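You operate a simulated robot arm through the tools that you are given. There is no shell and no other tool. Be economical: measure what you need, move in short steps, check, and stop when the job is done.

Carry out the task below with a simulated robot arm. There is one attempt and no reset: what you move stays moved.

TASK
Stack the brown carton labelled "washers" from the stone top on top of the brown carton that says "leads". Put the green spring clip on the upper shelf under the stone top. Close the middle red drawer. Close the upper orange drawer. Put the orange block on the top of the blue stand away on the stone top. Take the green block on the top of the grey stand and put it away on the stone top. Take the red tube on the top of the grey stand and put it away on the shelf under the pipe rack. Put the light green socket on the top of the grey stand away on the stone top. Do these in any order. Set down upright: orange block, green block, red tube, light green socket.

The check looks at the end state, three seconds after you hand in, the way a careful person would. Anything else that was tipped, shoved, dropped, spilled or broken makes it a failure.

THE ROBOT
A 7-joint arm with a fingered hand on a trunk, on a base that drives. Base frame: it is fixed to the floor where the robot stands at the start and does not move with it; the origin is under the middle of the robot, x ahead of it, y to its left, z up; the surface under the hand at the start is at about z = 950. Lengths are in mm, angles in degrees, forces in N, time in s.
Its first joint turns from -166.0 to 166.0 degrees. Places, roughly: brown carton [1000, 0, 1000]; green block (4x5x6 cm) [-1500, 1600, 800]; green spring clip (8x2x3 cm) [800, -300, 1000]; light green socket [-1750, 1750, 750]; middle red drawer [600, 400, 500]; orange block (4x5x6 cm) [-1000, 1800, 800]; red tube [-1500, 2000, 750]; shelf under the pipe rack [-2300, -700, 400]; stone top [900, 100, 1000]; upper orange drawer [400, 1500, 700]; upper shelf under the stone top [900, -200, 500]. Payload 4 kg.
The TCP is the grasp point between the finger pads, 30 mm short of the fingertips. In the tool frame z runs along the fingers and y along their closing line. The gripper opens to 104 mm. The gripper's body begins 35 mm behind the TCP. The gripper is a hand of 4 fingers: y runs from the thumb to the fingers, the wrist lies at [-15, -113, -190] in the tool frame, and closing takes about 1.5 s.
Orientation is that of the tool frame in the base frame, as a unit quaternion [w, x, y, z]. With the fingers straight down and the wrist toward the robot, the tool's x, y and z point along [0, 1, 0], [1, 0, 0] and [0, 0, -1] of the base frame.

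THE INTERFACE
- The arm moves only by the tool play_rows. Its argument "commands" is a list of rows, each an object (a shift or turn left out is 0, a gripper value left out holds the last) with "slide": the shift along the tool's x, y, z in mm, a list of three; "rotation": the turn, a rotation vector about the tool's x, y, z in rad, a list of three. In form: [{"slide": [dx, dy, dz], "rotation": [wx, wy, wz]}, ...]. A call has 1 to 10 rows; each row shifts and turns the commanded pose from where the row before left it, along the tool's axes as they then stand. "jaw" is the finger opening in mm, from 0 to 104, set as the call begins (left out, the last holds). Each row takes 0.2 s and may step no farther than 50 mm and 8.6 degrees from the row before; otherwise, or with a gripper value out of range, the whole call is refused. Where a pose cannot be reached the arm comes as near as it can. A force on the tool above 40 N (or 10 N above the force at the start of the call, whichever is more), or a blocked arm, ends the call early, and 0.2 s more pass. Each finger travels about 153 mm/s and halts on what it meets, pressing with about 29 N; the grip force reading is that of the motor and also rises with nothing between the fingers. The clock runs only during rows and for 0.2 s after the last one: add rows that do not move to give the fingers time. The reply holds the time, the measured pose of the TCP, the force on the tool along the base axes, the opening and the grip force, in the units named above and with some noise, with the torque about the TCP (base axes, N m) and any sound that the robot's microphone picked up.
- Cameras (640 x 400 px; columns grow to the right, rows downward): "scene" is now at [322.8, 210.2, 1221.3]; the picture's right is [0.12, -0.99, -0.00], its down [-0.64, -0.08, -0.77] and it looks along [0.76, 0.09, -0.64] (base axes); focal length 214 px, centre (320, 200). "wrist" rides on the gripper at [61, -92, -130] in the tool frame; the picture's right is [-0.81, 0.28, -0.52], its down [-0.53, -0.71, 0.46] and it looks along [-0.24, 0.64, 0.72] (tool axes); focal length 275 px, centre (320, 200). There is no depth. A picture from a camera that has moved, and an enlarged one, comes with that camera's place and axes in the base frame and with its lens.
- snapshot(camera): a new picture of that camera. It takes no simulated time.
- steer(legs): drives the robot by 1 to 6 legs, each [ahead, left, turn to the left] in mm, mm and degrees, along the robot's own axes; the way and the turn of a leg run together, so that a leg with both is an arc; at most 1500 mm and 180 degrees a leg. The arm and the cameras ride along, it lands a little off, and it stops where it bumps. It gives what a move gives.
- curl_fingers(index, middle, ring, thumb_bend, thumb_turn): sets how far each is bent, from 0 (flat) to 100 (curled in); at 30 the hand is open as for a grip, at 70 the pads meet at the TCP. One left out holds its place. A second passes; each finger stops where it meets its share of the squeeze, and holds until it gets a number again. A gripper value or a shape takes the hand back. It gives what a move gives, with no picture; readings hold the bend of each and the force on the fingers (four entries, about 0 where the hand has none), thumb and palm. thumb_turn goes from beside the hand (0) to across from the fingers (100), as for a grip.
- preshape(shape): the hand has 4 fingers and takes this shape, open, in about a second: jaw (thumb against the fingers, like two jaws); tri (thumb and two fingers); tip (a fingertip pinch); poke (one finger out to press); point (the index stretched); flat (the hand flat); cup (the hand cupped); fist (a fist). The gripper value then closes the fingers along that shape, each until it touches; the sizes above hold for jaw. It gives what a move gives, with no picture.
- pan_tilt(pan, tilt): turns the head with the scene camera to pan (to the left, within 143 degrees either way) and tilt (down, from -29 to 69), counted from straight ahead of the robot. It gives what a move gives.
- close_up(camera, box): a new picture of the part [left, top, right, bottom] of that camera's present view, enlarged. It takes no simulated time.
- finish_job(): hands the job in; it is judged then, once.

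Work in short steps. Places have to be worked out from the pictures, the camera data and where the tool is seen: move nearer, look again, correct. Check each grasp and each placing, and mend what went wrong. You have 207 turns and 192 pictures in all, those below and enlarged ones among them. Open the gripper and draw the arm clear of the work before you hand the job in, unless the task says otherwise; then end with one line.

The tools are called after "Request:" by a JSON object that holds its "op" and its "data". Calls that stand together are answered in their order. play_rows: Moves the arm, as the interface text tells. Its arguments: {"type":"object","properties":{"commands":{"type":"array"},"jaw":{"type":"number"}},"required":["commands"]} The other tools are called the same way: preshape (shape) gives the hand a shape; curl_fingers (index, middle, ring, thumb_bend, thumb_turn) moves the fingers one by one; steer (legs) drives the base; pan_tilt (pan, tilt) turns the head that bears the scene camera; snapshot (camera) takes a picture; close_up (camera, box) takes an enlarged picture of a part of a camera's view; finish_job () hands the job in.

At the start:

```text
t: 0.0
eef_pos: [721.0, -149.5, 1235.1]
orientation: [0.0, 0.707, 0.707, 0.0]
wrist_force: [-1.0, -0.8, -0.1]
ft_torque: [-0.02, -0.01, 0.0]
gripper_width: 103.8
grasp_force: 0.1
shape: jaw
bend: [30.0, 30.0, 30.0, 30.0, 98.0]
finger forces: [0.0, 0.0, 0.1, 0.0, 0.1, 0.0]
robot x, y, heading: [1.1, 0.9, 0.1]
head pan, tilt: [6.8, 39.9]
```

scene: 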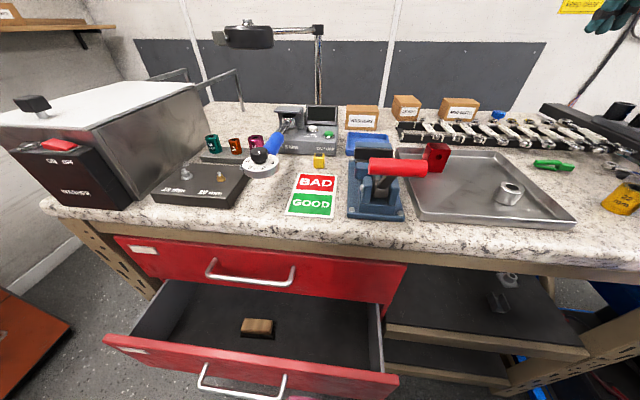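
wrist: 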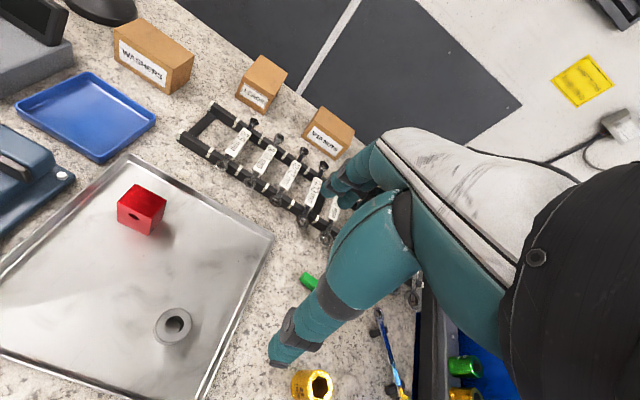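

The start picture shows three cartons at the back of the stone top. I take close-ups to read the labels and see the clip.

Request:
{"op": "close_up", "data": {"camera": "scene", "box": [330, 80, 490, 180]}}

Request:
{"op": "close_up", "data": {"camera": "wrist", "box": [100, 0, 360, 160]}}

Request:
{"op": "close_up", "data": {"camera": "scene", "box": [480, 100, 640, 200]}}

```text
4.00 times, centred on (410, 130) of scene
camera zoom: at [322.8, 210.2, 1221.3], right [0.12, -0.99, 0.0], down [-0.64, -0.08, -0.77], along [0.76, 0.09, -0.64], focal length 858 px, centre (-40, 480)
```

zoom: 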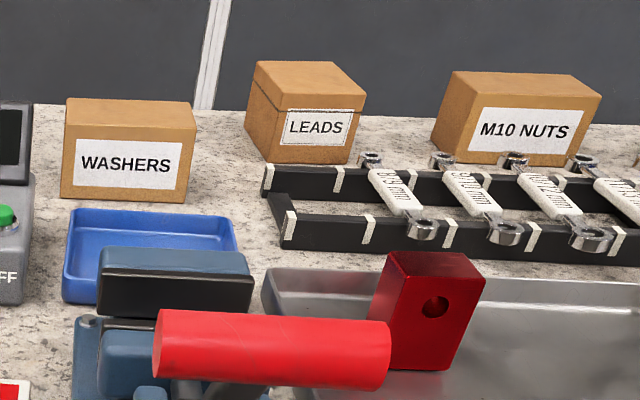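

```text
2.46 times, centred on (230, 80) of wrist
camera zoom: at [628.8, -89.7, 1365.0], right [0.28, -0.81, 0.52], down [-0.71, -0.53, -0.46], along [0.64, -0.24, -0.72], focal length 678 px, centre (542, 495)
```

zoom: 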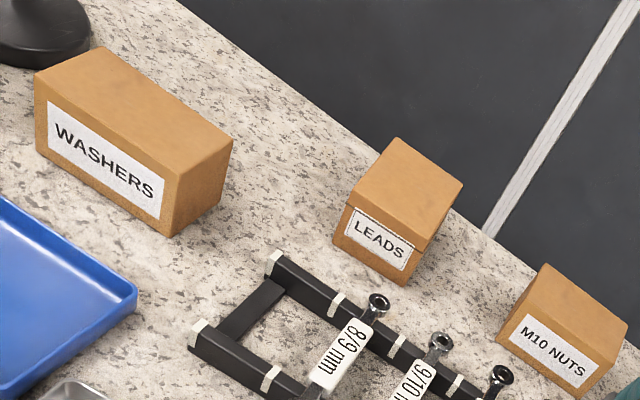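

```text
4.00 times, centred on (560, 150) of scene
camera zoom: at [322.8, 210.2, 1221.3], right [0.12, -0.99, 0.0], down [-0.64, -0.08, -0.77], along [0.76, 0.09, -0.64], focal length 858 px, centre (-640, 400)
```

zoom: 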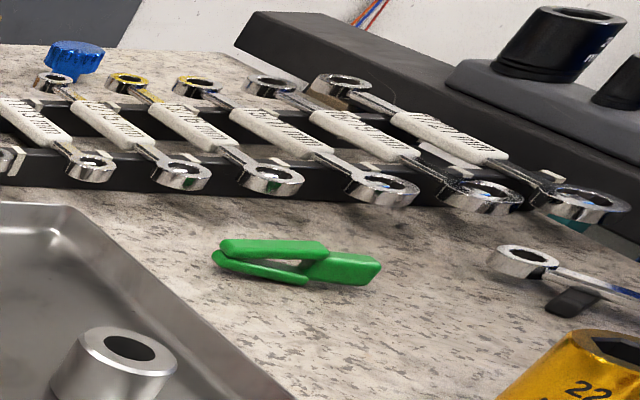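

The "washers" carton has its front at about x 1014, y 109–211, and "leads" is at about (1130, 0). I look around with the head to map the drawers, shelf and stands.

Request:
{"op": "pan_tilt", "data": {"pan": 0, "tilt": 65}}

Request:
{"op": "snapshot", "data": {"camera": "scene"}}

Request:
{"op": "pan_tilt", "data": {"pan": 75, "tilt": 35}}

Request:
{"op": "snapshot", "data": {"camera": "scene"}}

Request:
{"op": "pan_tilt", "data": {"pan": 130, "tilt": 20}}

Request:
{"op": "snapshot", "data": {"camera": "scene"}}

Request:
{"op": "pan_tilt", "data": {"pan": -140, "tilt": 20}}

Request:
{"op": "snapshot", "data": {"camera": "scene"}}

```text
t: 0.9
eef_pos: [720.6, -150.8, 1235.7]
orientation: [-0.001, 0.707, 0.707, -0.001]
wrist_force: [0.4, -0.2, 0.6]
ft_torque: [-0.02, 0.0, 0.02]
gripper_width: 103.7
grasp_force: 0.1
shape: jaw
bend: [30.0, 30.0, 30.0, 30.0, 98.0]
finger forces: [0.0, 0.0, 0.0, 0.0, 0.1, 0.0]
robot x, y, heading: [4.4, 0.2, -0.0]
head pan, tilt: [0.0, 65.0]
```

```text
186 pictures are left
camera scene: at [299.1, 200.3, 1188.9], right [0.0, -1.0, 0.0], down [-0.91, 0.0, -0.42], along [0.42, 0.0, -0.91], focal length 214 px, centre (320, 200)
```

scene: 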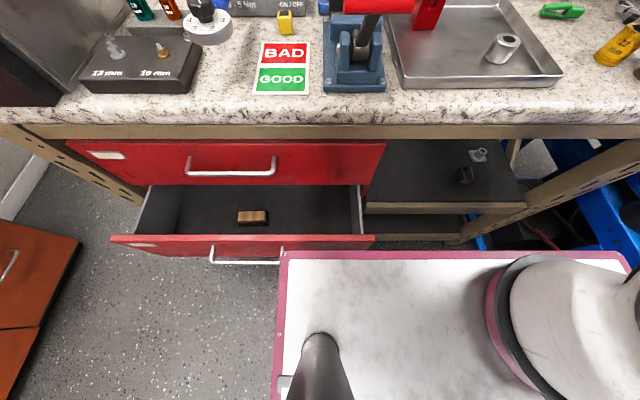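

```text
t: 2.4
eef_pos: [720.7, -149.8, 1234.5]
orientation: [0.0, 0.707, 0.708, 0.0]
wrist_force: [0.4, -0.1, 0.0]
ft_torque: [0.0, -0.02, -0.01]
gripper_width: 103.4
grasp_force: 0.1
shape: jaw
bend: [30.0, 30.0, 30.0, 30.0, 98.0]
finger forces: [0.0, 0.0, 0.0, 0.1, 0.0, 0.0]
robot x, y, heading: [-1.4, -0.4, -0.2]
head pan, tilt: [75.0, 35.0]
```

```text
185 pictures are left
camera scene: at [261.2, 285.3, 1228.7], right [0.97, -0.26, 0.0], down [-0.15, -0.55, -0.82], along [0.21, 0.79, -0.57], focal length 214 px, centre (320, 200)
```

scene: 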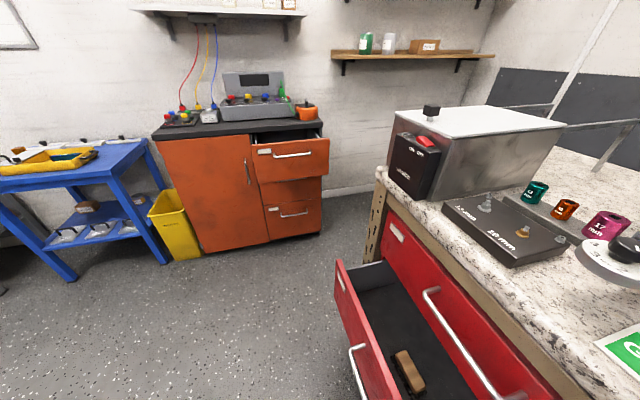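

```text
t: 3.6
eef_pos: [721.2, -150.8, 1235.5]
orientation: [0.0, 0.707, 0.707, -0.001]
wrist_force: [0.1, 0.8, 0.0]
ft_torque: [0.0, -0.05, 0.0]
gripper_width: 103.3
grasp_force: 0.0
shape: jaw
bend: [30.0, 30.0, 30.0, 30.0, 98.0]
finger forces: [0.0, 0.0, 0.0, 0.1, 0.1, 0.0]
robot x, y, heading: [-1.9, 0.1, -0.1]
head pan, tilt: [130.0, 20.0]
```

```text
184 pictures are left
camera scene: at [178.5, 271.6, 1252.6], right [0.77, 0.64, 0.0], down [0.22, -0.26, -0.94], along [-0.6, 0.72, -0.34], focal length 214 px, centre (320, 200)
```

scene: 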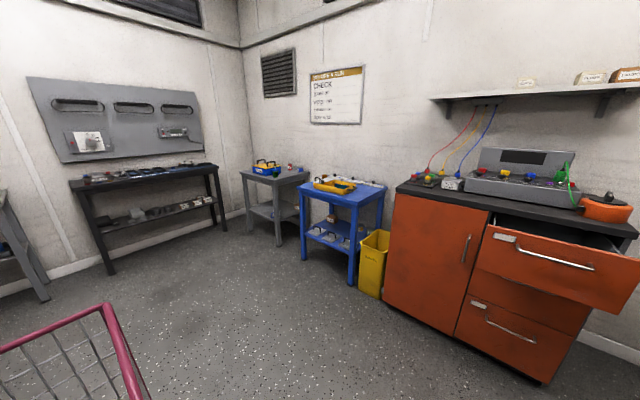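

```text
t: 7.3
eef_pos: [720.9, -149.7, 1235.8]
orientation: [0.0, 0.707, 0.708, 0.0]
wrist_force: [-0.4, -0.1, 0.1]
ft_torque: [0.03, -0.05, -0.01]
gripper_width: 103.7
grasp_force: 0.1
shape: jaw
bend: [30.0, 30.0, 30.0, 30.0, 98.0]
finger forces: [0.1, 0.1, 0.1, 0.0, 0.1, 0.1]
robot x, y, heading: [-1.5, -2.2, -0.1]
head pan, tilt: [-140.0, 20.0]
```

```text
183 pictures are left
camera scene: at [167.0, 140.4, 1252.6], right [-0.64, 0.77, 0.0], down [0.26, 0.22, -0.94], along [-0.72, -0.6, -0.34], focal length 214 px, centre (320, 200)
```

scene: 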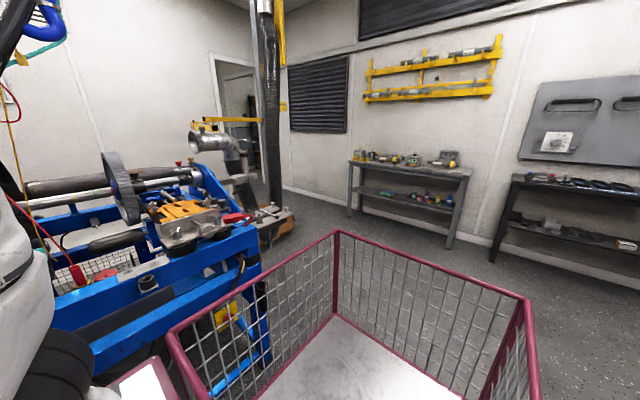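

The robot's deck front stands near x≈360, with the open red drawer just beyond it. I back up to get a clear look at the drawer, and then push it shut.

Request:
{"op": "steer", "data": {"legs": [[-400, 0, 0]]}}

Request:
{"op": "pan_tilt", "data": {"pan": 0, "tilt": 45}}

Request:
{"op": "snapshot", "data": {"camera": "scene"}}

```text
t: 9.8
eef_pos: [317.4, -149.0, 1235.3]
orientation: [0.0, 0.706, 0.708, 0.0]
wrist_force: [-0.3, 0.2, 0.1]
ft_torque: [-0.02, 0.01, -0.01]
gripper_width: 103.5
grasp_force: 0.2
shape: jaw
bend: [30.0, 30.0, 30.0, 30.0, 98.0]
finger forces: [0.0, 0.0, 0.0, 0.0, 0.0, 0.1]
robot x, y, heading: [-399.9, 1.7, 0.3]
head pan, tilt: [-140.0, 20.0]
```

```text
t: 12.1
eef_pos: [318.0, -149.1, 1235.2]
orientation: [0.001, 0.706, 0.708, 0.0]
wrist_force: [0.1, 0.0, -0.2]
ft_torque: [-0.04, -0.01, -0.03]
gripper_width: 103.5
grasp_force: 0.0
shape: jaw
bend: [30.0, 30.0, 30.0, 30.0, 98.0]
finger forces: [0.0, 0.0, 0.0, 0.0, 0.0, 0.1]
robot x, y, heading: [-403.4, -1.2, 0.2]
head pan, tilt: [0.0, 45.0]
```

```text
182 pictures are left
camera scene: at [-84.6, 200.5, 1213.9], right [0.0, -1.0, 0.0], down [-0.71, 0.0, -0.71], along [0.71, 0.0, -0.71], focal length 214 px, centre (320, 200)
```

scene: 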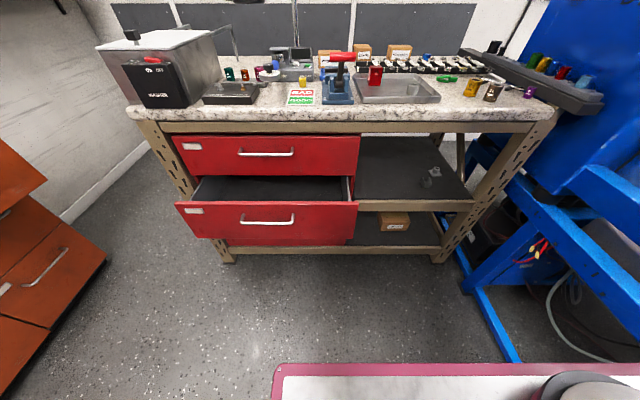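

Triangulating two views puts the open drawer's front at x≈439 with its top edge at z≈675. The handle is near y 394, z 600, and the closed plane is about x 580. I line the robot up with the drawer.

Request:
{"op": "steer", "data": {"legs": [[0, 400, 0], [180, 0, 0]]}}

Request:
{"op": "play_rows", "data": {"commands": [{"slide": [0, -40, 0], "rotation": [-0.14, 0, 0]}, {"slide": [0, -40, 0], "rotation": [-0.14, 0, 0]}, {"slide": [0, -40, 0], "rotation": [-0.14, 0, 0]}, {"slide": [0, -40, 0], "rotation": [-0.14, 0, 0]}, {"slide": [0, -40, 0], "rotation": [-0.14, 0, 0]}, {"slide": [0, -40, 0], "rotation": [-0.14, 0, 0]}], "jaw": 0}}

Request:
{"op": "snapshot", "data": {"camera": "scene"}}

```text
t: 15.7
eef_pos: [495.5, 255.0, 1233.7]
orientation: [0.0, 0.705, 0.709, 0.0]
wrist_force: [-0.4, -0.4, -1.1]
ft_torque: [0.01, -0.01, 0.02]
gripper_width: 103.8
grasp_force: 0.0
shape: jaw
bend: [30.0, 30.0, 30.0, 30.0, 98.0]
finger forces: [0.0, 0.0, 0.0, 0.0, 0.1, 0.0]
robot x, y, heading: [-228.0, 397.0, 0.3]
head pan, tilt: [0.0, 45.0]
```

```text
t: 17.1
eef_pos: [306.8, 212.2, 1283.8]
orientation: [0.287, 0.643, 0.649, 0.289]
wrist_force: [0.5, 0.2, -0.4]
ft_torque: [-0.03, 0.0, -0.03]
gripper_width: 0.2
grasp_force: 29.3
shape: jaw
bend: [70.0, 70.0, 70.0, 46.0, 100.0]
finger forces: [0.1, 0.0, 0.1, 0.1, 0.1, 0.0]
out of reach, approached as far as the arm can: row 4, 5, 6
robot x, y, heading: [-226.6, 398.9, 0.5]
head pan, tilt: [0.0, 45.0]
```

```text
181 pictures are left
camera scene: at [90.4, 602.7, 1213.9], right [0.01, -1.0, 0.0], down [-0.71, -0.01, -0.71], along [0.71, 0.01, -0.71], focal length 214 px, centre (320, 200)
```

scene: 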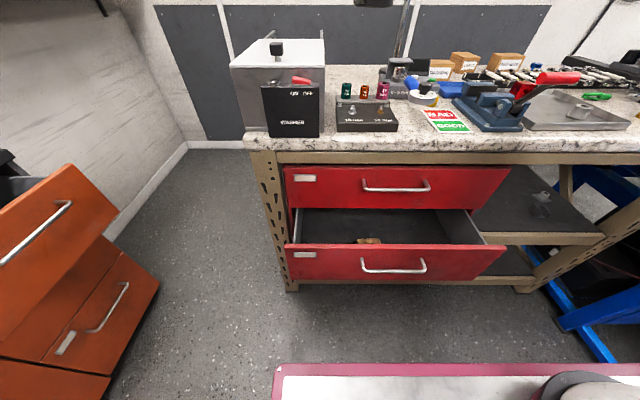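

The hand now points forward and down at 48°. I lower it in front of the drawer face.

Request:
{"op": "play_rows", "data": {"commands": [{"slide": [13, -32, 29]}, {"slide": [13, -32, 29]}, {"slide": [13, -32, 29]}, {"slide": [13, -32, 29]}, {"slide": [13, -32, 29]}, {"slide": [13, -32, 29]}, {"slide": [13, -32, 29]}, {"slide": [13, -32, 29]}, {"slide": [13, -32, 29]}, {"slide": [13, -32, 29]}]}}

Request:
{"op": "snapshot", "data": {"camera": "scene"}}

```text
t: 19.3
eef_pos: [382.6, 191.7, 1250.8]
orientation: [0.287, 0.643, 0.648, 0.289]
wrist_force: [0.2, 0.0, 0.3]
ft_torque: [-0.01, -0.02, -0.01]
gripper_width: 0.1
grasp_force: 29.1
shape: jaw
bend: [70.0, 70.0, 70.0, 46.0, 100.0]
finger forces: [0.0, 0.1, 0.0, 0.0, 0.0, 0.0]
out of reach, approached as far as the arm can: row 1, 2, 3, 4, 5, 6, 7, 8, 9, 10
robot x, y, heading: [-229.4, 402.4, 0.5]
head pan, tilt: [0.0, 45.0]
```

```text
180 pictures are left
camera scene: at [89.8, 602.6, 1214.0], right [0.01, -1.0, 0.0], down [-0.71, 0.0, -0.71], along [0.71, 0.0, -0.71], focal length 214 px, centre (320, 200)
```

scene: 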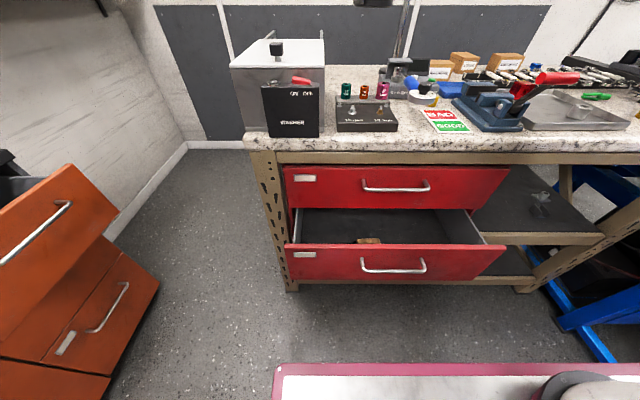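

The wrist would have had to sit inside the robot's own deck, so that tilt isn't reachable there. I turn the tool back to straight down, then lower it in front of the face.

Request:
{"op": "play_rows", "data": {"commands": [{"slide": [0, 33, 37]}, {"slide": [0, 0, 0], "rotation": [0.14, 0, 0]}, {"rotation": [0.14, 0, 0]}, {"rotation": [0.14, 0, 0]}, {"rotation": [0.14, 0, 0]}, {"rotation": [0.14, 0, 0]}, {"rotation": [0.14, 0, 0]}]}}

```text
t: 20.9
eef_pos: [431.3, 191.7, 1251.0]
orientation: [-0.001, 0.705, 0.71, -0.001]
wrist_force: [-0.3, -0.8, -0.2]
ft_torque: [0.04, -0.02, 0.02]
gripper_width: 0.1
grasp_force: 28.8
shape: jaw
bend: [70.0, 70.0, 70.0, 46.0, 100.0]
finger forces: [0.0, 0.1, 0.0, 0.0, 0.0, 0.1]
robot x, y, heading: [-227.8, 396.2, 0.4]
head pan, tilt: [0.0, 45.0]
```

Commands follow the actual pose. I move to x≈365, y≈394 and then go down.

Request:
{"op": "play_rows", "data": {"commands": [{"slide": [45, -14, 0]}, {"slide": [45, -14, 0]}, {"slide": [45, -14, 0]}, {"slide": [45, -14, 0]}, {"slide": [22, -10, 0]}, {"slide": [0, 0, 50]}, {"slide": [0, 0, 50]}, {"slide": [0, 0, 50]}, {"slide": [0, 0, 50]}, {"slide": [0, 0, 50]}]}}

Request:
{"op": "snapshot", "data": {"camera": "scene"}}

```text
t: 23.1
eef_pos: [395.7, 403.9, 1024.6]
orientation: [-0.001, 0.704, 0.71, 0.0]
wrist_force: [0.3, 0.9, 0.1]
ft_torque: [-0.03, -0.02, 0.01]
gripper_width: 0.2
grasp_force: 29.1
shape: jaw
bend: [70.0, 70.0, 70.0, 46.0, 100.0]
finger forces: [0.1, 0.1, 0.0, 0.0, 0.0, 0.0]
out of reach, approached as far as the arm can: row 9, 10
robot x, y, heading: [-228.7, 400.0, 0.7]
head pan, tilt: [0.0, 45.0]
```

```text
179 pictures are left
camera scene: at [89.8, 602.4, 1214.0], right [0.01, -1.0, 0.0], down [-0.71, 0.0, -0.71], along [0.71, 0.0, -0.71], focal length 214 px, centre (320, 200)
```

scene: 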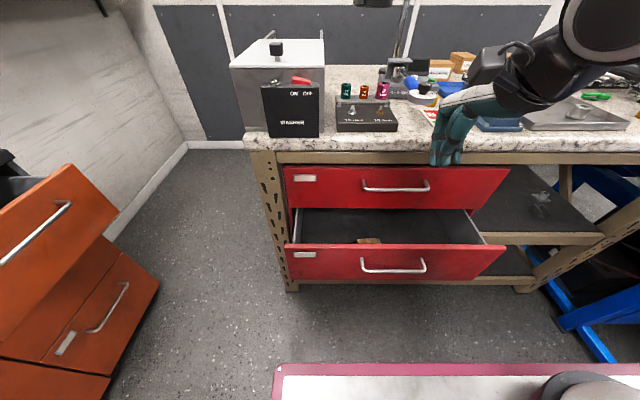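

The arm stalled here in an awkward elbow pose. I back the base off 200 mm and reach farther out, where lower poses should come more easily.

Request:
{"op": "steer", "data": {"legs": [[-230, 0, 0]]}}

Request:
{"op": "play_rows", "data": {"commands": [{"slide": [0, 45, 0]}, {"slide": [0, 45, 0]}, {"slide": [0, 45, 0]}, {"slide": [0, 35, 30]}, {"slide": [0, 0, 50]}, {"slide": [0, 0, 50]}, {"slide": [0, 0, 50]}, {"slide": [0, 0, 50]}, {"slide": [0, 0, 50]}]}}

Request:
{"op": "snapshot", "data": {"camera": "scene"}}

```text
t: 24.8
eef_pos: [166.3, 401.2, 1024.9]
orientation: [-0.001, 0.706, 0.708, 0.0]
wrist_force: [0.0, -0.2, 0.0]
ft_torque: [0.0, 0.03, 0.02]
gripper_width: 0.1
grasp_force: 29.2
shape: jaw
bend: [70.0, 70.0, 70.0, 46.0, 100.0]
finger forces: [0.0, 0.0, 0.1, 0.1, 0.0, 0.0]
robot x, y, heading: [-457.2, 399.3, 0.1]
head pan, tilt: [0.0, 45.0]
```

```text
t: 26.8
eef_pos: [332.8, 401.0, 754.8]
orientation: [0.0, 0.706, 0.708, 0.0]
wrist_force: [0.0, 0.4, 0.7]
ft_torque: [0.03, 0.02, -0.01]
gripper_width: 0.1
grasp_force: 29.2
shape: jaw
bend: [70.0, 70.0, 70.0, 46.0, 100.0]
finger forces: [0.1, 0.0, 0.1, 0.0, 0.0, 0.1]
out of reach, approached as far as the arm can: row 5
robot x, y, heading: [-456.1, 401.8, 0.2]
head pan, tilt: [0.0, 45.0]
```

```text
178 pictures are left
camera scene: at [-138.9, 600.2, 1213.9], right [0.0, -1.0, 0.0], down [-0.71, 0.0, -0.71], along [0.71, 0.0, -0.71], focal length 214 px, centre (320, 200)
```

scene: 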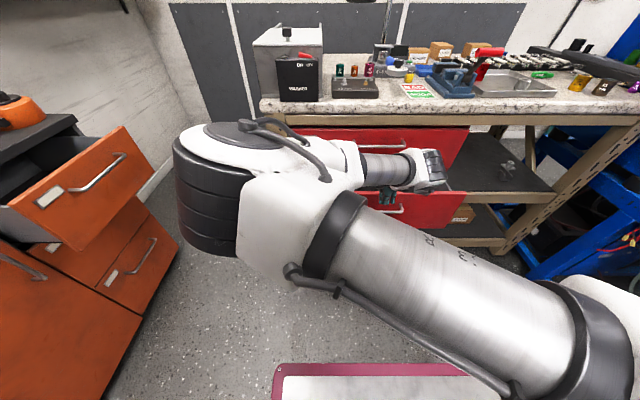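

It reaches now. I lower to z≈675, so the fingertips are at about 645, above the handle, and advance to push the face.

Request:
{"op": "play_rows", "data": {"commands": [{"slide": [0, 0, 40]}, {"slide": [0, 0, 40]}, {"slide": [0, 30, 0]}, {"slide": [0, 20, 0]}, {"slide": [0, 20, 0]}]}}

Request:
{"op": "snapshot", "data": {"camera": "scene"}}

```text
t: 28.0
eef_pos: [404.6, 403.1, 675.4]
orientation: [0.0, 0.706, 0.709, -0.001]
wrist_force: [-0.3, -0.4, -0.5]
ft_torque: [0.0, 0.01, -0.03]
gripper_width: 0.2
grasp_force: 29.2
shape: jaw
bend: [70.0, 70.0, 70.0, 46.0, 100.0]
finger forces: [0.0, 0.1, 0.1, 0.1, 0.1, 0.0]
robot x, y, heading: [-459.2, 400.9, 0.3]
head pan, tilt: [0.0, 45.0]
```

```text
177 pictures are left
camera scene: at [-138.9, 600.4, 1213.9], right [0.0, -1.0, 0.0], down [-0.71, 0.0, -0.71], along [0.71, 0.0, -0.71], focal length 214 px, centre (320, 200)
```

scene: 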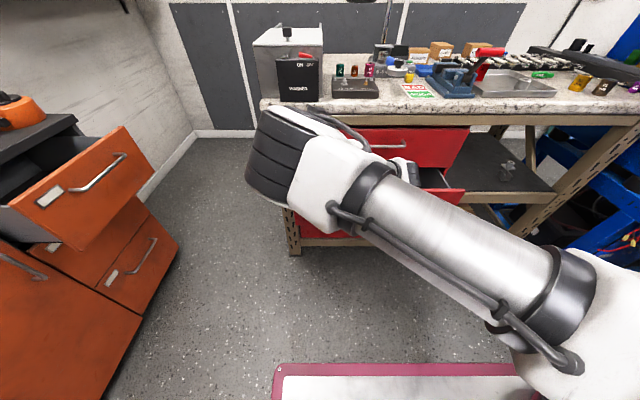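

No contact yet and the elbow is clear. I push forward in small steps.

Request:
{"op": "play_rows", "data": {"commands": [{"slide": [0, 15, 0]}, {"slide": [0, 15, 0]}, {"slide": [0, 15, 0]}, {"slide": [0, 15, 0]}, {"slide": [0, 15, 0]}, {"slide": [0, 15, 0]}]}}

Request:
{"op": "snapshot", "data": {"camera": "scene"}}

Request:
{"op": "snapshot", "data": {"camera": "wrist"}}

```text
t: 29.4
eef_pos: [492.7, 403.7, 675.5]
orientation: [-0.001, 0.706, 0.708, -0.001]
wrist_force: [0.2, -0.1, 0.6]
ft_torque: [-0.01, -0.01, 0.06]
gripper_width: 0.3
grasp_force: 28.8
shape: jaw
bend: [70.0, 70.0, 70.0, 47.0, 100.0]
finger forces: [0.1, 0.0, 0.0, 0.0, 0.0, 0.0]
robot x, y, heading: [-457.9, 400.3, 0.2]
head pan, tilt: [0.0, 45.0]
```

```text
176 pictures are left
camera scene: at [-138.9, 600.4, 1213.9], right [0.0, -1.0, 0.0], down [-0.71, 0.0, -0.71], along [0.71, 0.0, -0.71], focal length 214 px, centre (320, 200)
```

scene: 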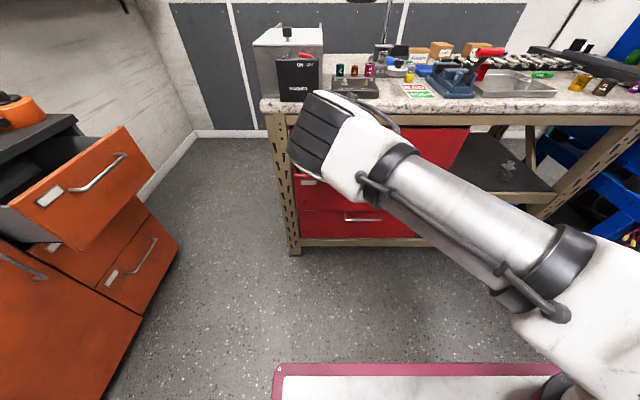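

```text
175 pictures are left
camera wrist: at [401.5, 463.8, 805.1], right [0.28, -0.81, 0.52], down [-0.71, -0.54, -0.45], along [0.64, -0.24, -0.73], focal length 275 px, centre (320, 200)
```

wrist: 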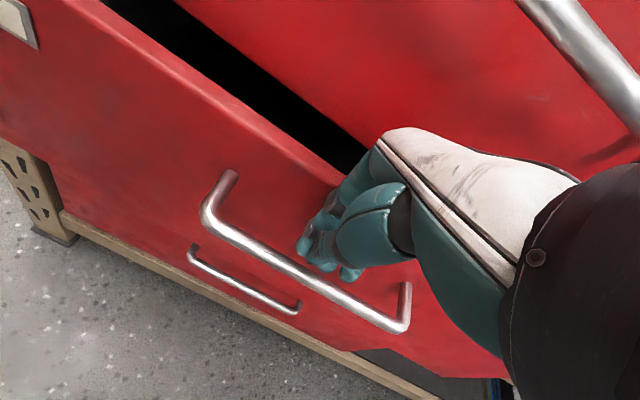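

The drawer is following and a slim gap remains. I keep pushing in smaller steps.

Request:
{"op": "play_rows", "data": {"commands": [{"slide": [0, 12, 0]}, {"slide": [0, 12, 0]}, {"slide": [0, 10, 0]}]}}

Request:
{"op": "snapshot", "data": {"camera": "wrist"}}

```text
t: 30.2
eef_pos: [527.9, 403.9, 675.2]
orientation: [0.0, 0.706, 0.708, -0.001]
wrist_force: [-0.2, 1.6, 0.9]
ft_torque: [-0.03, -0.01, -0.02]
gripper_width: 0.1
grasp_force: 28.8
shape: jaw
bend: [70.0, 70.0, 70.0, 47.0, 100.0]
finger forces: [0.0, 1.1, 0.0, 0.1, 0.0, 0.0]
robot x, y, heading: [-458.3, 396.2, 0.5]
head pan, tilt: [0.0, 45.0]
```

```text
174 pictures are left
camera wrist: at [435.8, 463.8, 805.5], right [0.28, -0.81, 0.52], down [-0.71, -0.54, -0.45], along [0.64, -0.24, -0.73], focal length 275 px, centre (320, 200)
```

wrist: 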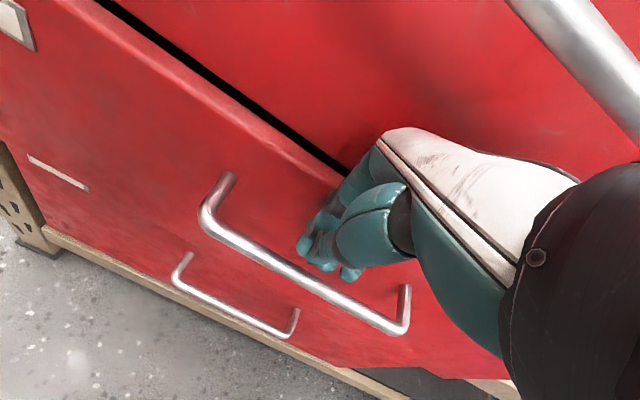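

Still a thin gap. I push a little more and watch the force.

Request:
{"op": "play_rows", "data": {"commands": [{"slide": [0, 8, 0]}, {"slide": [0, 8, 0]}, {"slide": [0, 6, 0]}]}}

Request:
{"op": "snapshot", "data": {"camera": "wrist"}}

```text
t: 30.8
eef_pos: [539.1, 404.7, 673.1]
orientation: [-0.002, 0.705, 0.709, -0.004]
wrist_force: [-17.1, -0.3, 6.4]
ft_torque: [-0.04, -1.31, -0.21]
gripper_width: 0.0
grasp_force: 28.9
shape: jaw
bend: [70.0, 70.0, 70.0, 47.0, 100.0]
finger forces: [0.0, 18.2, 0.1, 0.0, 0.0, 0.0]
robot x, y, heading: [-458.1, 397.9, 0.5]
head pan, tilt: [0.0, 45.0]
stopped in row 3: the force on the tool passed its limit at 54 N (the readings are from after the stop); the commanded pose is now the measured one
```

```text
173 pictures are left
camera wrist: at [448.2, 463.8, 803.9], right [0.28, -0.81, 0.52], down [-0.71, -0.54, -0.45], along [0.64, -0.24, -0.73], focal length 275 px, centre (320, 200)
```

wrist: 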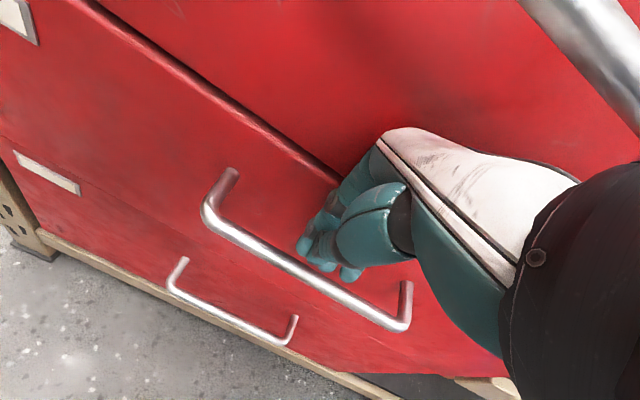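

The force spiked and the faces are flush, so the drawer is shut. I back off and raise the arm.

Request:
{"op": "play_rows", "data": {"commands": [{"slide": [0, -30, 0]}, {"slide": [0, -45, 0]}, {"slide": [0, -45, 0]}, {"slide": [0, -45, 0]}, {"slide": [0, 0, -50]}, {"slide": [0, 0, -50]}, {"slide": [0, 0, -50]}, {"slide": [0, 0, -50]}, {"slide": [0, 0, -50]}, {"slide": [0, 0, -50]}]}}

Request:
{"op": "play_rows", "data": {"commands": [{"slide": [-45, 0, -50]}, {"slide": [-45, 0, -50]}, {"slide": [-45, 0, -50]}, {"slide": [-45, 0, -50]}, {"slide": [-45, 0, -40]}, {"slide": [-45, 0, 0]}, {"slide": [-45, 0, 0]}], "jaw": 104}}

Request:
{"op": "snapshot", "data": {"camera": "scene"}}

```text
t: 33.0
eef_pos: [377.4, 404.2, 972.3]
orientation: [-0.001, 0.705, 0.709, -0.004]
wrist_force: [0.0, -0.4, -0.5]
ft_torque: [0.02, 0.02, -0.01]
gripper_width: 0.0
grasp_force: 29.6
shape: jaw
bend: [70.0, 70.0, 70.0, 47.0, 100.0]
finger forces: [0.0, 0.0, 0.0, 0.1, 0.1, 0.0]
robot x, y, heading: [-459.8, 396.7, 0.2]
head pan, tilt: [0.0, 45.0]
```

```text
refused: row 1 steps farther than a row can; nothing moved
```

```text
172 pictures are left
camera scene: at [-138.9, 600.5, 1213.8], right [0.0, -1.0, 0.0], down [-0.71, 0.0, -0.71], along [0.71, 0.0, -0.71], focal length 214 px, centre (320, 200)
```

scene: 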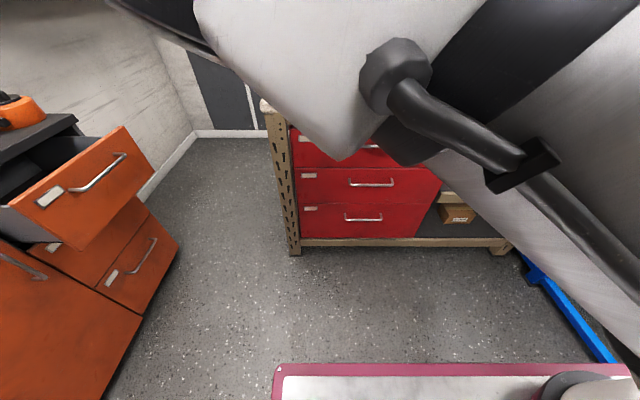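

The middle red drawer is closed. I raise the arm and bring it back to the front-right.

Request:
{"op": "play_rows", "data": {"commands": [{"slide": [-25, 0, -42]}, {"slide": [-25, 0, -42]}, {"slide": [-25, 0, -42]}, {"slide": [-25, 0, -42]}, {"slide": [-25, 0, -42]}, {"slide": [-25, 0, -42]}, {"slide": [-30, 30, 0]}, {"slide": [-30, 30, 0]}], "jaw": 104}}

Request:
{"op": "snapshot", "data": {"camera": "scene"}}

```text
t: 34.8
eef_pos: [440.3, 194.8, 1227.4]
orientation: [-0.002, 0.705, 0.709, -0.002]
wrist_force: [-1.2, 0.3, 0.8]
ft_torque: [0.01, 0.01, -0.01]
gripper_width: 104.0
grasp_force: 0.0
shape: jaw
bend: [30.0, 30.0, 30.0, 30.0, 98.0]
finger forces: [0.0, 0.0, 0.1, 0.1, 0.0, 0.0]
robot x, y, heading: [-458.8, 400.6, 0.2]
head pan, tilt: [0.0, 45.0]
```

```text
171 pictures are left
camera scene: at [-139.6, 600.7, 1214.0], right [0.0, -1.0, 0.0], down [-0.71, 0.0, -0.71], along [0.71, 0.0, -0.71], focal length 214 px, centre (320, 200)
```

scene: 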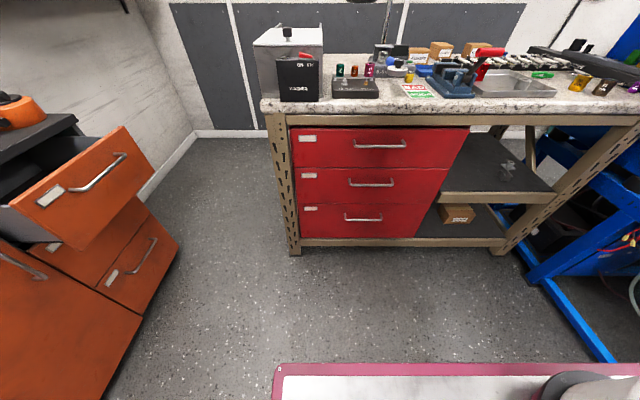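

The drawer is flush. I drive in close to the stone top, approaching slowly to about x=120, y=250.

Request:
{"op": "steer", "data": {"legs": [[0, -150, 0], [480, 0, 0], [90, 0, 0]]}}

Request:
{"op": "pan_tilt", "data": {"pan": -8, "tilt": 40}}

Request:
{"op": "snapshot", "data": {"camera": "scene"}}

Request:
{"op": "snapshot", "data": {"camera": "wrist"}}

```text
t: 39.4
eef_pos: [1004.1, 50.2, 1225.7]
orientation: [-0.001, 0.704, 0.71, -0.003]
wrist_force: [0.0, 0.4, 0.2]
ft_torque: [-0.02, 0.03, -0.01]
gripper_width: 104.1
grasp_force: 0.2
shape: jaw
bend: [30.0, 30.0, 30.0, 30.0, 98.0]
finger forces: [0.0, 0.0, 0.0, 0.0, 0.0, 0.1]
robot x, y, heading: [108.4, 252.8, 0.4]
head pan, tilt: [0.0, 45.0]
```

```text
t: 40.0
eef_pos: [1004.0, 50.8, 1226.8]
orientation: [-0.002, 0.705, 0.709, -0.003]
wrist_force: [0.3, 0.0, 0.7]
ft_torque: [0.01, 0.0, 0.01]
gripper_width: 103.7
grasp_force: 0.1
shape: jaw
bend: [30.0, 30.0, 30.0, 30.0, 98.0]
finger forces: [0.0, 0.1, 0.0, 0.0, 0.1, 0.0]
robot x, y, heading: [107.8, 251.5, 0.3]
head pan, tilt: [-8.0, 40.0]
```

```text
170 pictures are left
camera scene: at [427.2, 442.1, 1221.2], right [-0.13, -0.99, 0.0], down [-0.64, 0.08, -0.77], along [0.76, -0.1, -0.64], focal length 214 px, centre (320, 200)
```

scene: 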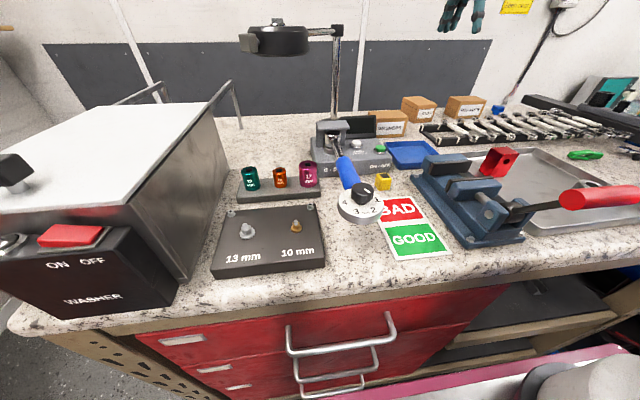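

```text
169 pictures are left
camera wrist: at [912.4, 110.2, 1356.6], right [0.28, -0.81, 0.52], down [-0.71, -0.54, -0.45], along [0.64, -0.24, -0.73], focal length 275 px, centre (320, 200)
```

wrist: 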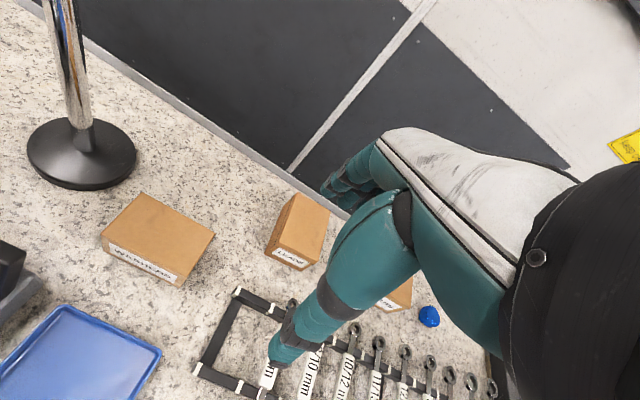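

I zoom in on the two cartons to locate their corners.

Request:
{"op": "close_up", "data": {"camera": "wrist", "box": [80, 160, 400, 360]}}

Request:
{"op": "close_up", "data": {"camera": "scene", "box": [340, 80, 500, 180]}}

```text
2.00 times, centred on (240, 260) of wrist
camera zoom: at [912.4, 110.2, 1356.6], right [0.28, -0.81, 0.52], down [-0.71, -0.54, -0.45], along [0.64, -0.24, -0.73], focal length 551 px, centre (480, 80)
```

zoom: 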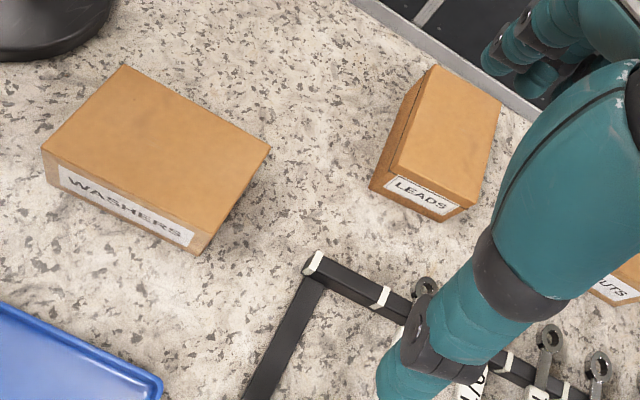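

```text
4.00 times, centred on (420, 130) of scene
camera zoom: at [427.2, 442.1, 1221.2], right [-0.13, -0.99, 0.0], down [-0.64, 0.08, -0.77], along [0.76, -0.1, -0.64], focal length 858 px, centre (-80, 480)
```

zoom: 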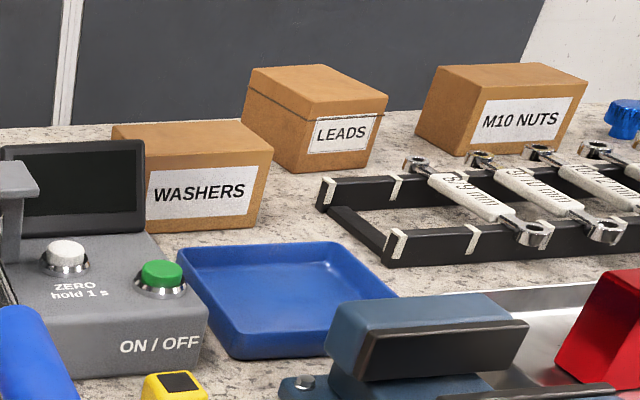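

Washers is about 61 × 93 mm and centred near (1037, 158), with its top at about z 1013. Leads is centred near (1155, 3), about 100 mm deep and 66 mm wide, with its top at about 1014. Leads is far away, so I bring the base closer.

Request:
{"op": "steer", "data": {"legs": [[0, -190, 0], [50, 0, 0]]}}

Request:
{"op": "pan_tilt", "data": {"pan": -10, "tilt": 65}}

Request:
{"op": "snapshot", "data": {"camera": "scene"}}

```text
t: 42.1
eef_pos: [1055.1, -138.1, 1225.9]
orientation: [-0.002, 0.704, 0.71, -0.003]
wrist_force: [0.6, -0.7, 0.2]
ft_torque: [0.0, -0.02, -0.03]
gripper_width: 103.8
grasp_force: 0.2
shape: jaw
bend: [30.0, 30.0, 30.0, 30.0, 98.0]
finger forces: [0.1, 0.1, 0.0, 0.0, 0.1, 0.1]
robot x, y, heading: [158.6, 61.0, 0.6]
head pan, tilt: [-8.0, 40.0]
```

```text
t: 43.0
eef_pos: [1057.0, -137.8, 1226.1]
orientation: [-0.002, 0.704, 0.71, -0.003]
wrist_force: [0.8, -0.3, -0.3]
ft_torque: [-0.03, 0.03, -0.02]
gripper_width: 103.9
grasp_force: 0.1
shape: jaw
bend: [30.0, 30.0, 30.0, 30.0, 98.0]
finger forces: [0.0, 0.0, 0.1, 0.1, 0.0, 0.0]
robot x, y, heading: [163.0, 64.3, 0.8]
head pan, tilt: [-10.0, 65.0]
```

```text
166 pictures are left
camera scene: at [454.7, 254.1, 1188.9], right [-0.17, -0.99, 0.0], down [-0.89, 0.15, -0.42], along [0.42, -0.07, -0.91], focal length 214 px, centre (320, 200)
```

scene: 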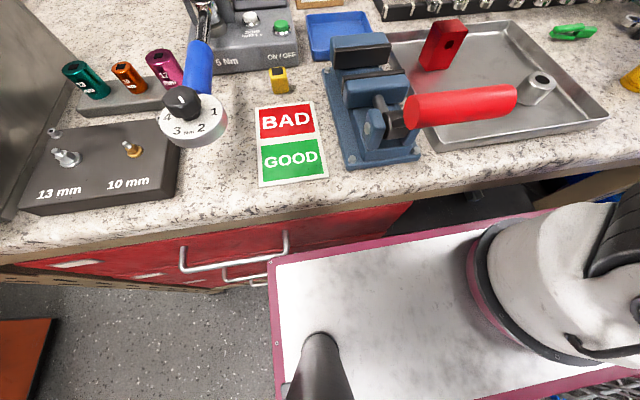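

The base is close to the handles with no contact, so I stop here. I move the open hand above the washers carton.

Request:
{"op": "play_rows", "data": {"commands": [{"slide": [43, -3, 0]}, {"slide": [43, -3, 0]}, {"slide": [43, -3, 0]}, {"slide": [43, -3, 0]}, {"slide": [43, -3, 0]}, {"slide": [43, -3, 0]}, {"slide": [38, -3, 0]}, {"slide": [0, 0, 50]}, {"slide": [0, 0, 40]}]}}

Request:
{"op": "snapshot", "data": {"camera": "wrist"}}

Request:
{"op": "pan_tilt", "data": {"pan": -10, "tilt": 35}}

Request:
{"op": "snapshot", "data": {"camera": "scene"}}

```text
t: 45.0
eef_pos: [1034.4, 155.3, 1132.9]
orientation: [-0.002, 0.704, 0.71, -0.002]
wrist_force: [-0.3, 0.1, -0.8]
ft_torque: [-0.01, -0.02, 0.02]
gripper_width: 103.9
grasp_force: 0.1
shape: jaw
bend: [30.0, 30.0, 30.0, 30.0, 98.0]
finger forces: [0.0, 0.1, 0.0, 0.0, 0.0, 0.1]
robot x, y, heading: [160.1, 64.4, 0.7]
head pan, tilt: [-10.0, 65.0]
```

```text
165 pictures are left
camera wrist: at [941.0, 215.4, 1263.4], right [0.29, -0.81, 0.52], down [-0.71, -0.54, -0.45], along [0.64, -0.24, -0.73], focal length 275 px, centre (320, 200)
```

wrist: 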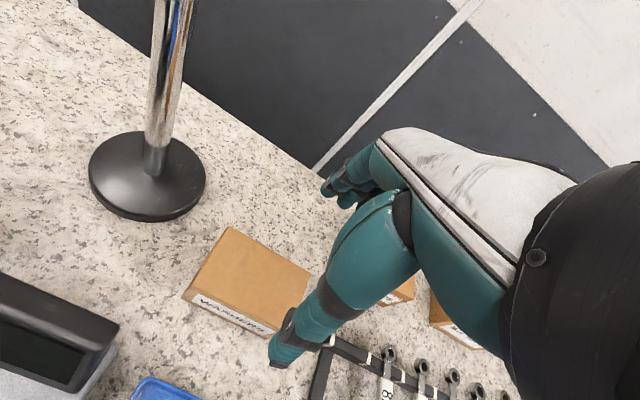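

```text
t: 46.0
eef_pos: [1034.3, 155.0, 1133.2]
orientation: [-0.002, 0.704, 0.71, -0.003]
wrist_force: [-0.5, -0.4, 0.2]
ft_torque: [-0.01, 0.02, -0.02]
gripper_width: 103.8
grasp_force: 0.0
shape: jaw
bend: [30.0, 30.0, 30.0, 30.0, 98.0]
finger forces: [0.1, 0.1, 0.0, 0.1, 0.0, 0.0]
robot x, y, heading: [156.9, 60.6, 0.6]
head pan, tilt: [-10.0, 35.0]
```

```text
164 pictures are left
camera scene: at [481.6, 249.7, 1228.7], right [-0.17, -0.99, 0.0], down [-0.57, 0.1, -0.82], along [0.81, -0.14, -0.57], focal length 214 px, centre (320, 200)
```

scene: 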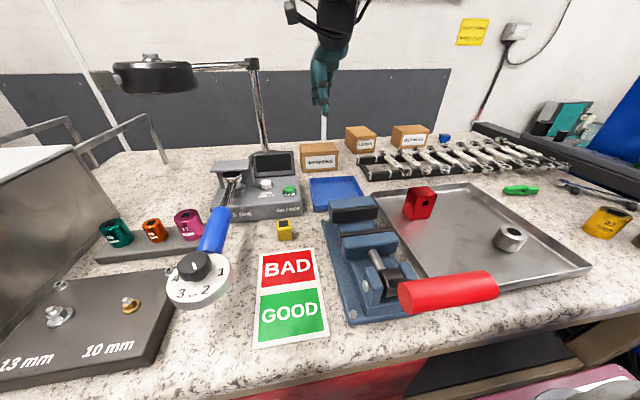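

The carton centre works out to about (1035, 160), right under the hand. I descend around it and stop at z≈992.

Request:
{"op": "play_rows", "data": {"commands": [{"slide": [4, 2, 45]}, {"slide": [0, 0, 45]}, {"slide": [0, 0, 30]}, {"slide": [0, 0, 20]}]}}

Request:
{"op": "close_up", "data": {"camera": "scene", "box": [240, 90, 400, 190]}}

Request:
{"op": "snapshot", "data": {"camera": "wrist"}}

```text
t: 47.0
eef_pos: [1033.3, 160.8, 997.1]
orientation: [-0.002, 0.704, 0.71, -0.004]
wrist_force: [0.9, -0.2, 1.8]
ft_torque: [0.03, -0.03, 0.0]
gripper_width: 104.0
grasp_force: 0.0
shape: jaw
bend: [30.0, 30.0, 30.0, 30.0, 98.0]
finger forces: [1.9, 0.0, 0.1, 0.0, 0.0, 0.1]
robot x, y, heading: [155.5, 61.8, 0.3]
head pan, tilt: [-10.0, 35.0]
```

```text
4.00 times, centred on (320, 140) of scene
camera zoom: at [481.6, 249.6, 1228.8], right [-0.17, -0.99, 0.0], down [-0.57, 0.1, -0.82], along [0.81, -0.14, -0.57], focal length 858 px, centre (320, 440)
```

zoom: 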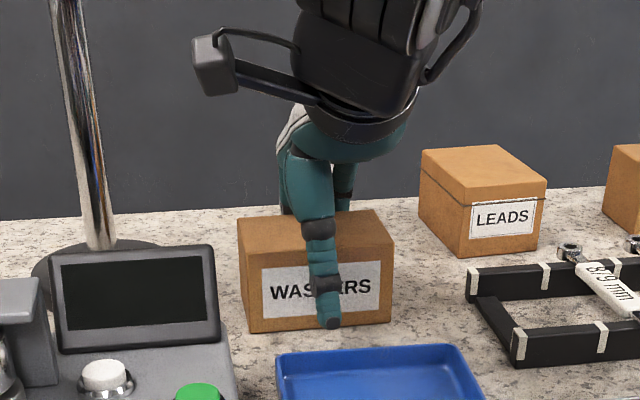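

```text
162 pictures are left
camera wrist: at [942.2, 220.9, 1126.3], right [0.28, -0.81, 0.52], down [-0.71, -0.54, -0.45], along [0.64, -0.24, -0.73], focal length 275 px, centre (320, 200)
```

wrist: 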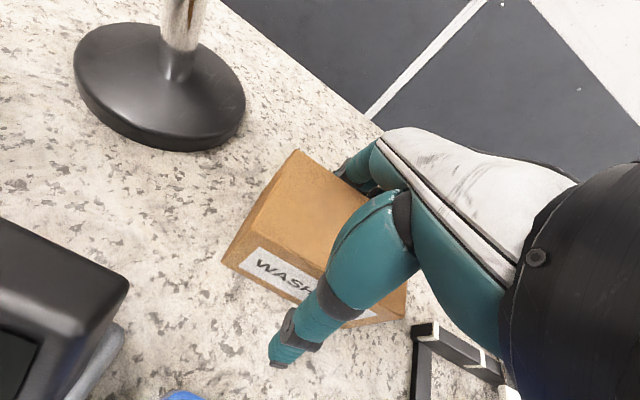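

The hand straddles the carton with thumb in front and fingers behind. I close, then lift a bit.

Request:
{"op": "play_rows", "data": {"commands": [{}, {}, {}, {}, {}, {}, {}, {}], "jaw": 40}}

Request:
{"op": "play_rows", "data": {"commands": [{"slide": [0, 0, -20]}, {"slide": [0, 0, -30]}, {}]}}

Request:
{"op": "close_up", "data": {"camera": "scene", "box": [240, 90, 400, 190]}}

```text
t: 48.8
eef_pos: [1033.6, 160.2, 995.3]
orientation: [-0.003, 0.704, 0.71, -0.004]
wrist_force: [0.1, -1.1, -0.7]
ft_torque: [-0.02, 0.01, -0.02]
gripper_width: 58.9
grasp_force: 28.6
shape: jaw
bend: [74.0, 42.0, 39.0, 67.0, 100.0]
finger forces: [15.1, 7.9, 3.5, 0.0, 26.7, 0.0]
robot x, y, heading: [158.8, 63.5, 0.5]
head pan, tilt: [-10.0, 35.0]
```

```text
t: 49.6
eef_pos: [1033.4, 159.8, 1046.9]
orientation: [-0.002, 0.705, 0.709, -0.004]
wrist_force: [0.4, 1.0, -4.0]
ft_torque: [0.0, -0.01, 0.0]
gripper_width: 58.7
grasp_force: 29.1
shape: jaw
bend: [74.0, 42.0, 39.0, 67.0, 100.0]
finger forces: [15.3, 7.8, 3.6, 0.0, 26.7, 0.0]
robot x, y, heading: [160.0, 63.3, 0.5]
head pan, tilt: [-10.0, 35.0]
```

```text
4.00 times, centred on (320, 140) of scene
camera zoom: at [481.8, 249.3, 1228.9], right [-0.17, -0.99, 0.0], down [-0.56, 0.1, -0.82], along [0.81, -0.14, -0.57], focal length 858 px, centre (320, 440)
```

zoom: 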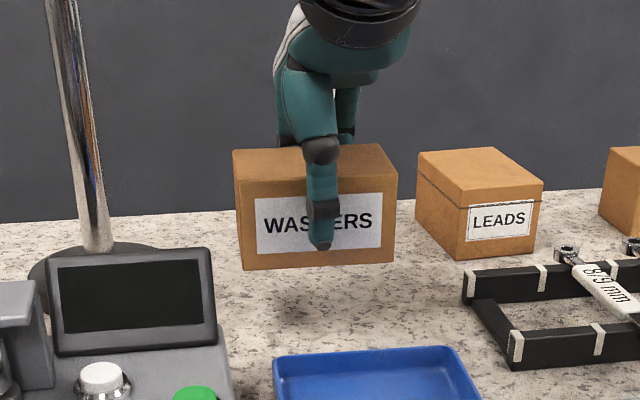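

Carton is held firmly. I raise it and carry it over the leads carton at about (1155, 3), watching for reach limits.

Request:
{"op": "play_rows", "data": {"commands": [{"slide": [0, 0, -50]}, {"slide": [0, 0, -15]}, {"slide": [-26, 20, 0]}, {"slide": [-26, 20, 0]}, {"slide": [-26, 20, 0]}, {"slide": [-26, 20, 0]}, {"slide": [-26, 20, 0]}, {"slide": [-26, 20, 0]}]}}

Request:
{"op": "snapshot", "data": {"camera": "wrist"}}

Request:
{"op": "close_up", "data": {"camera": "scene", "box": [280, 80, 440, 180]}}

```text
t: 51.4
eef_pos: [1155.6, 4.9, 1110.1]
orientation: [-0.002, 0.703, 0.711, -0.003]
wrist_force: [-0.4, 1.7, -4.6]
ft_torque: [-0.05, 0.01, -0.07]
gripper_width: 58.6
grasp_force: 29.2
shape: jaw
bend: [74.0, 42.0, 39.0, 67.0, 99.0]
finger forces: [15.4, 7.5, 3.6, 0.0, 26.7, 0.1]
robot x, y, heading: [160.0, 57.7, 0.5]
head pan, tilt: [-10.0, 35.0]
```

```text
160 pictures are left
camera wrist: at [1063.6, 65.3, 1239.7], right [0.29, -0.81, 0.52], down [-0.71, -0.54, -0.45], along [0.64, -0.24, -0.73], focal length 275 px, centre (320, 200)
```

wrist: 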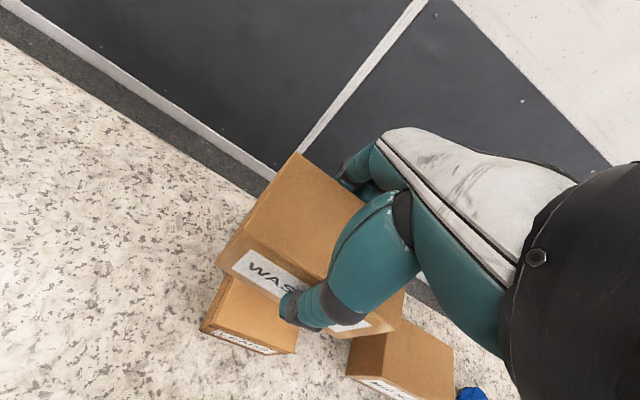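

```text
4.00 times, centred on (360, 130) of scene
camera zoom: at [481.5, 249.9, 1228.7], right [-0.17, -0.99, 0.0], down [-0.57, 0.09, -0.82], along [0.81, -0.14, -0.57], focal length 858 px, centre (160, 480)
```

zoom: 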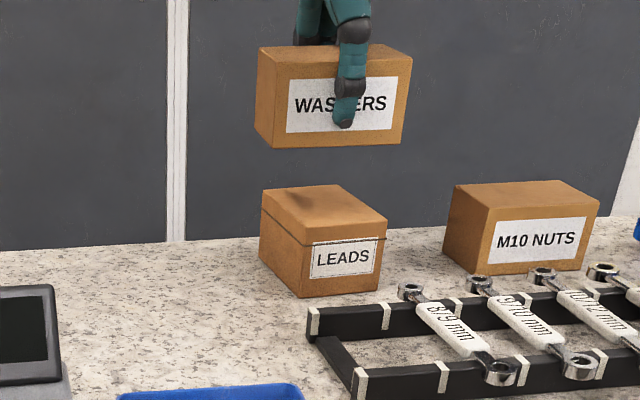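

Alignment looks good, within a few mm of centre. I lower gently in small steps, watching the vertical force.

Request:
{"op": "play_rows", "data": {"commands": [{"slide": [-3, 0, 20]}, {"slide": [0, 0, 15]}, {"slide": [0, 0, 8]}, {}]}}

Request:
{"op": "close_up", "data": {"camera": "scene", "box": [280, 80, 440, 180]}}

```text
t: 52.4
eef_pos: [1156.0, 2.7, 1066.7]
orientation: [-0.002, 0.703, 0.711, -0.003]
wrist_force: [-0.1, -0.3, -5.1]
ft_torque: [0.01, -0.02, -0.01]
gripper_width: 58.5
grasp_force: 29.4
shape: jaw
bend: [74.0, 42.0, 39.0, 67.0, 99.0]
finger forces: [15.4, 7.6, 3.6, 0.0, 26.7, 0.0]
robot x, y, heading: [160.9, 66.7, 0.3]
head pan, tilt: [-10.0, 35.0]
```

```text
4.00 times, centred on (360, 130) of scene
camera zoom: at [481.8, 249.6, 1228.7], right [-0.17, -0.99, 0.0], down [-0.57, 0.1, -0.82], along [0.81, -0.14, -0.57], focal length 858 px, centre (160, 480)
```

zoom: 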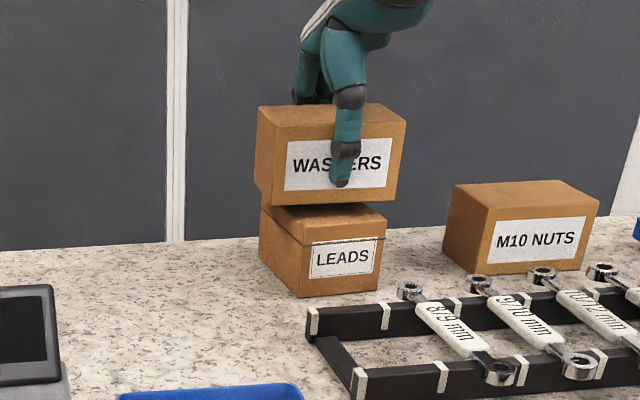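

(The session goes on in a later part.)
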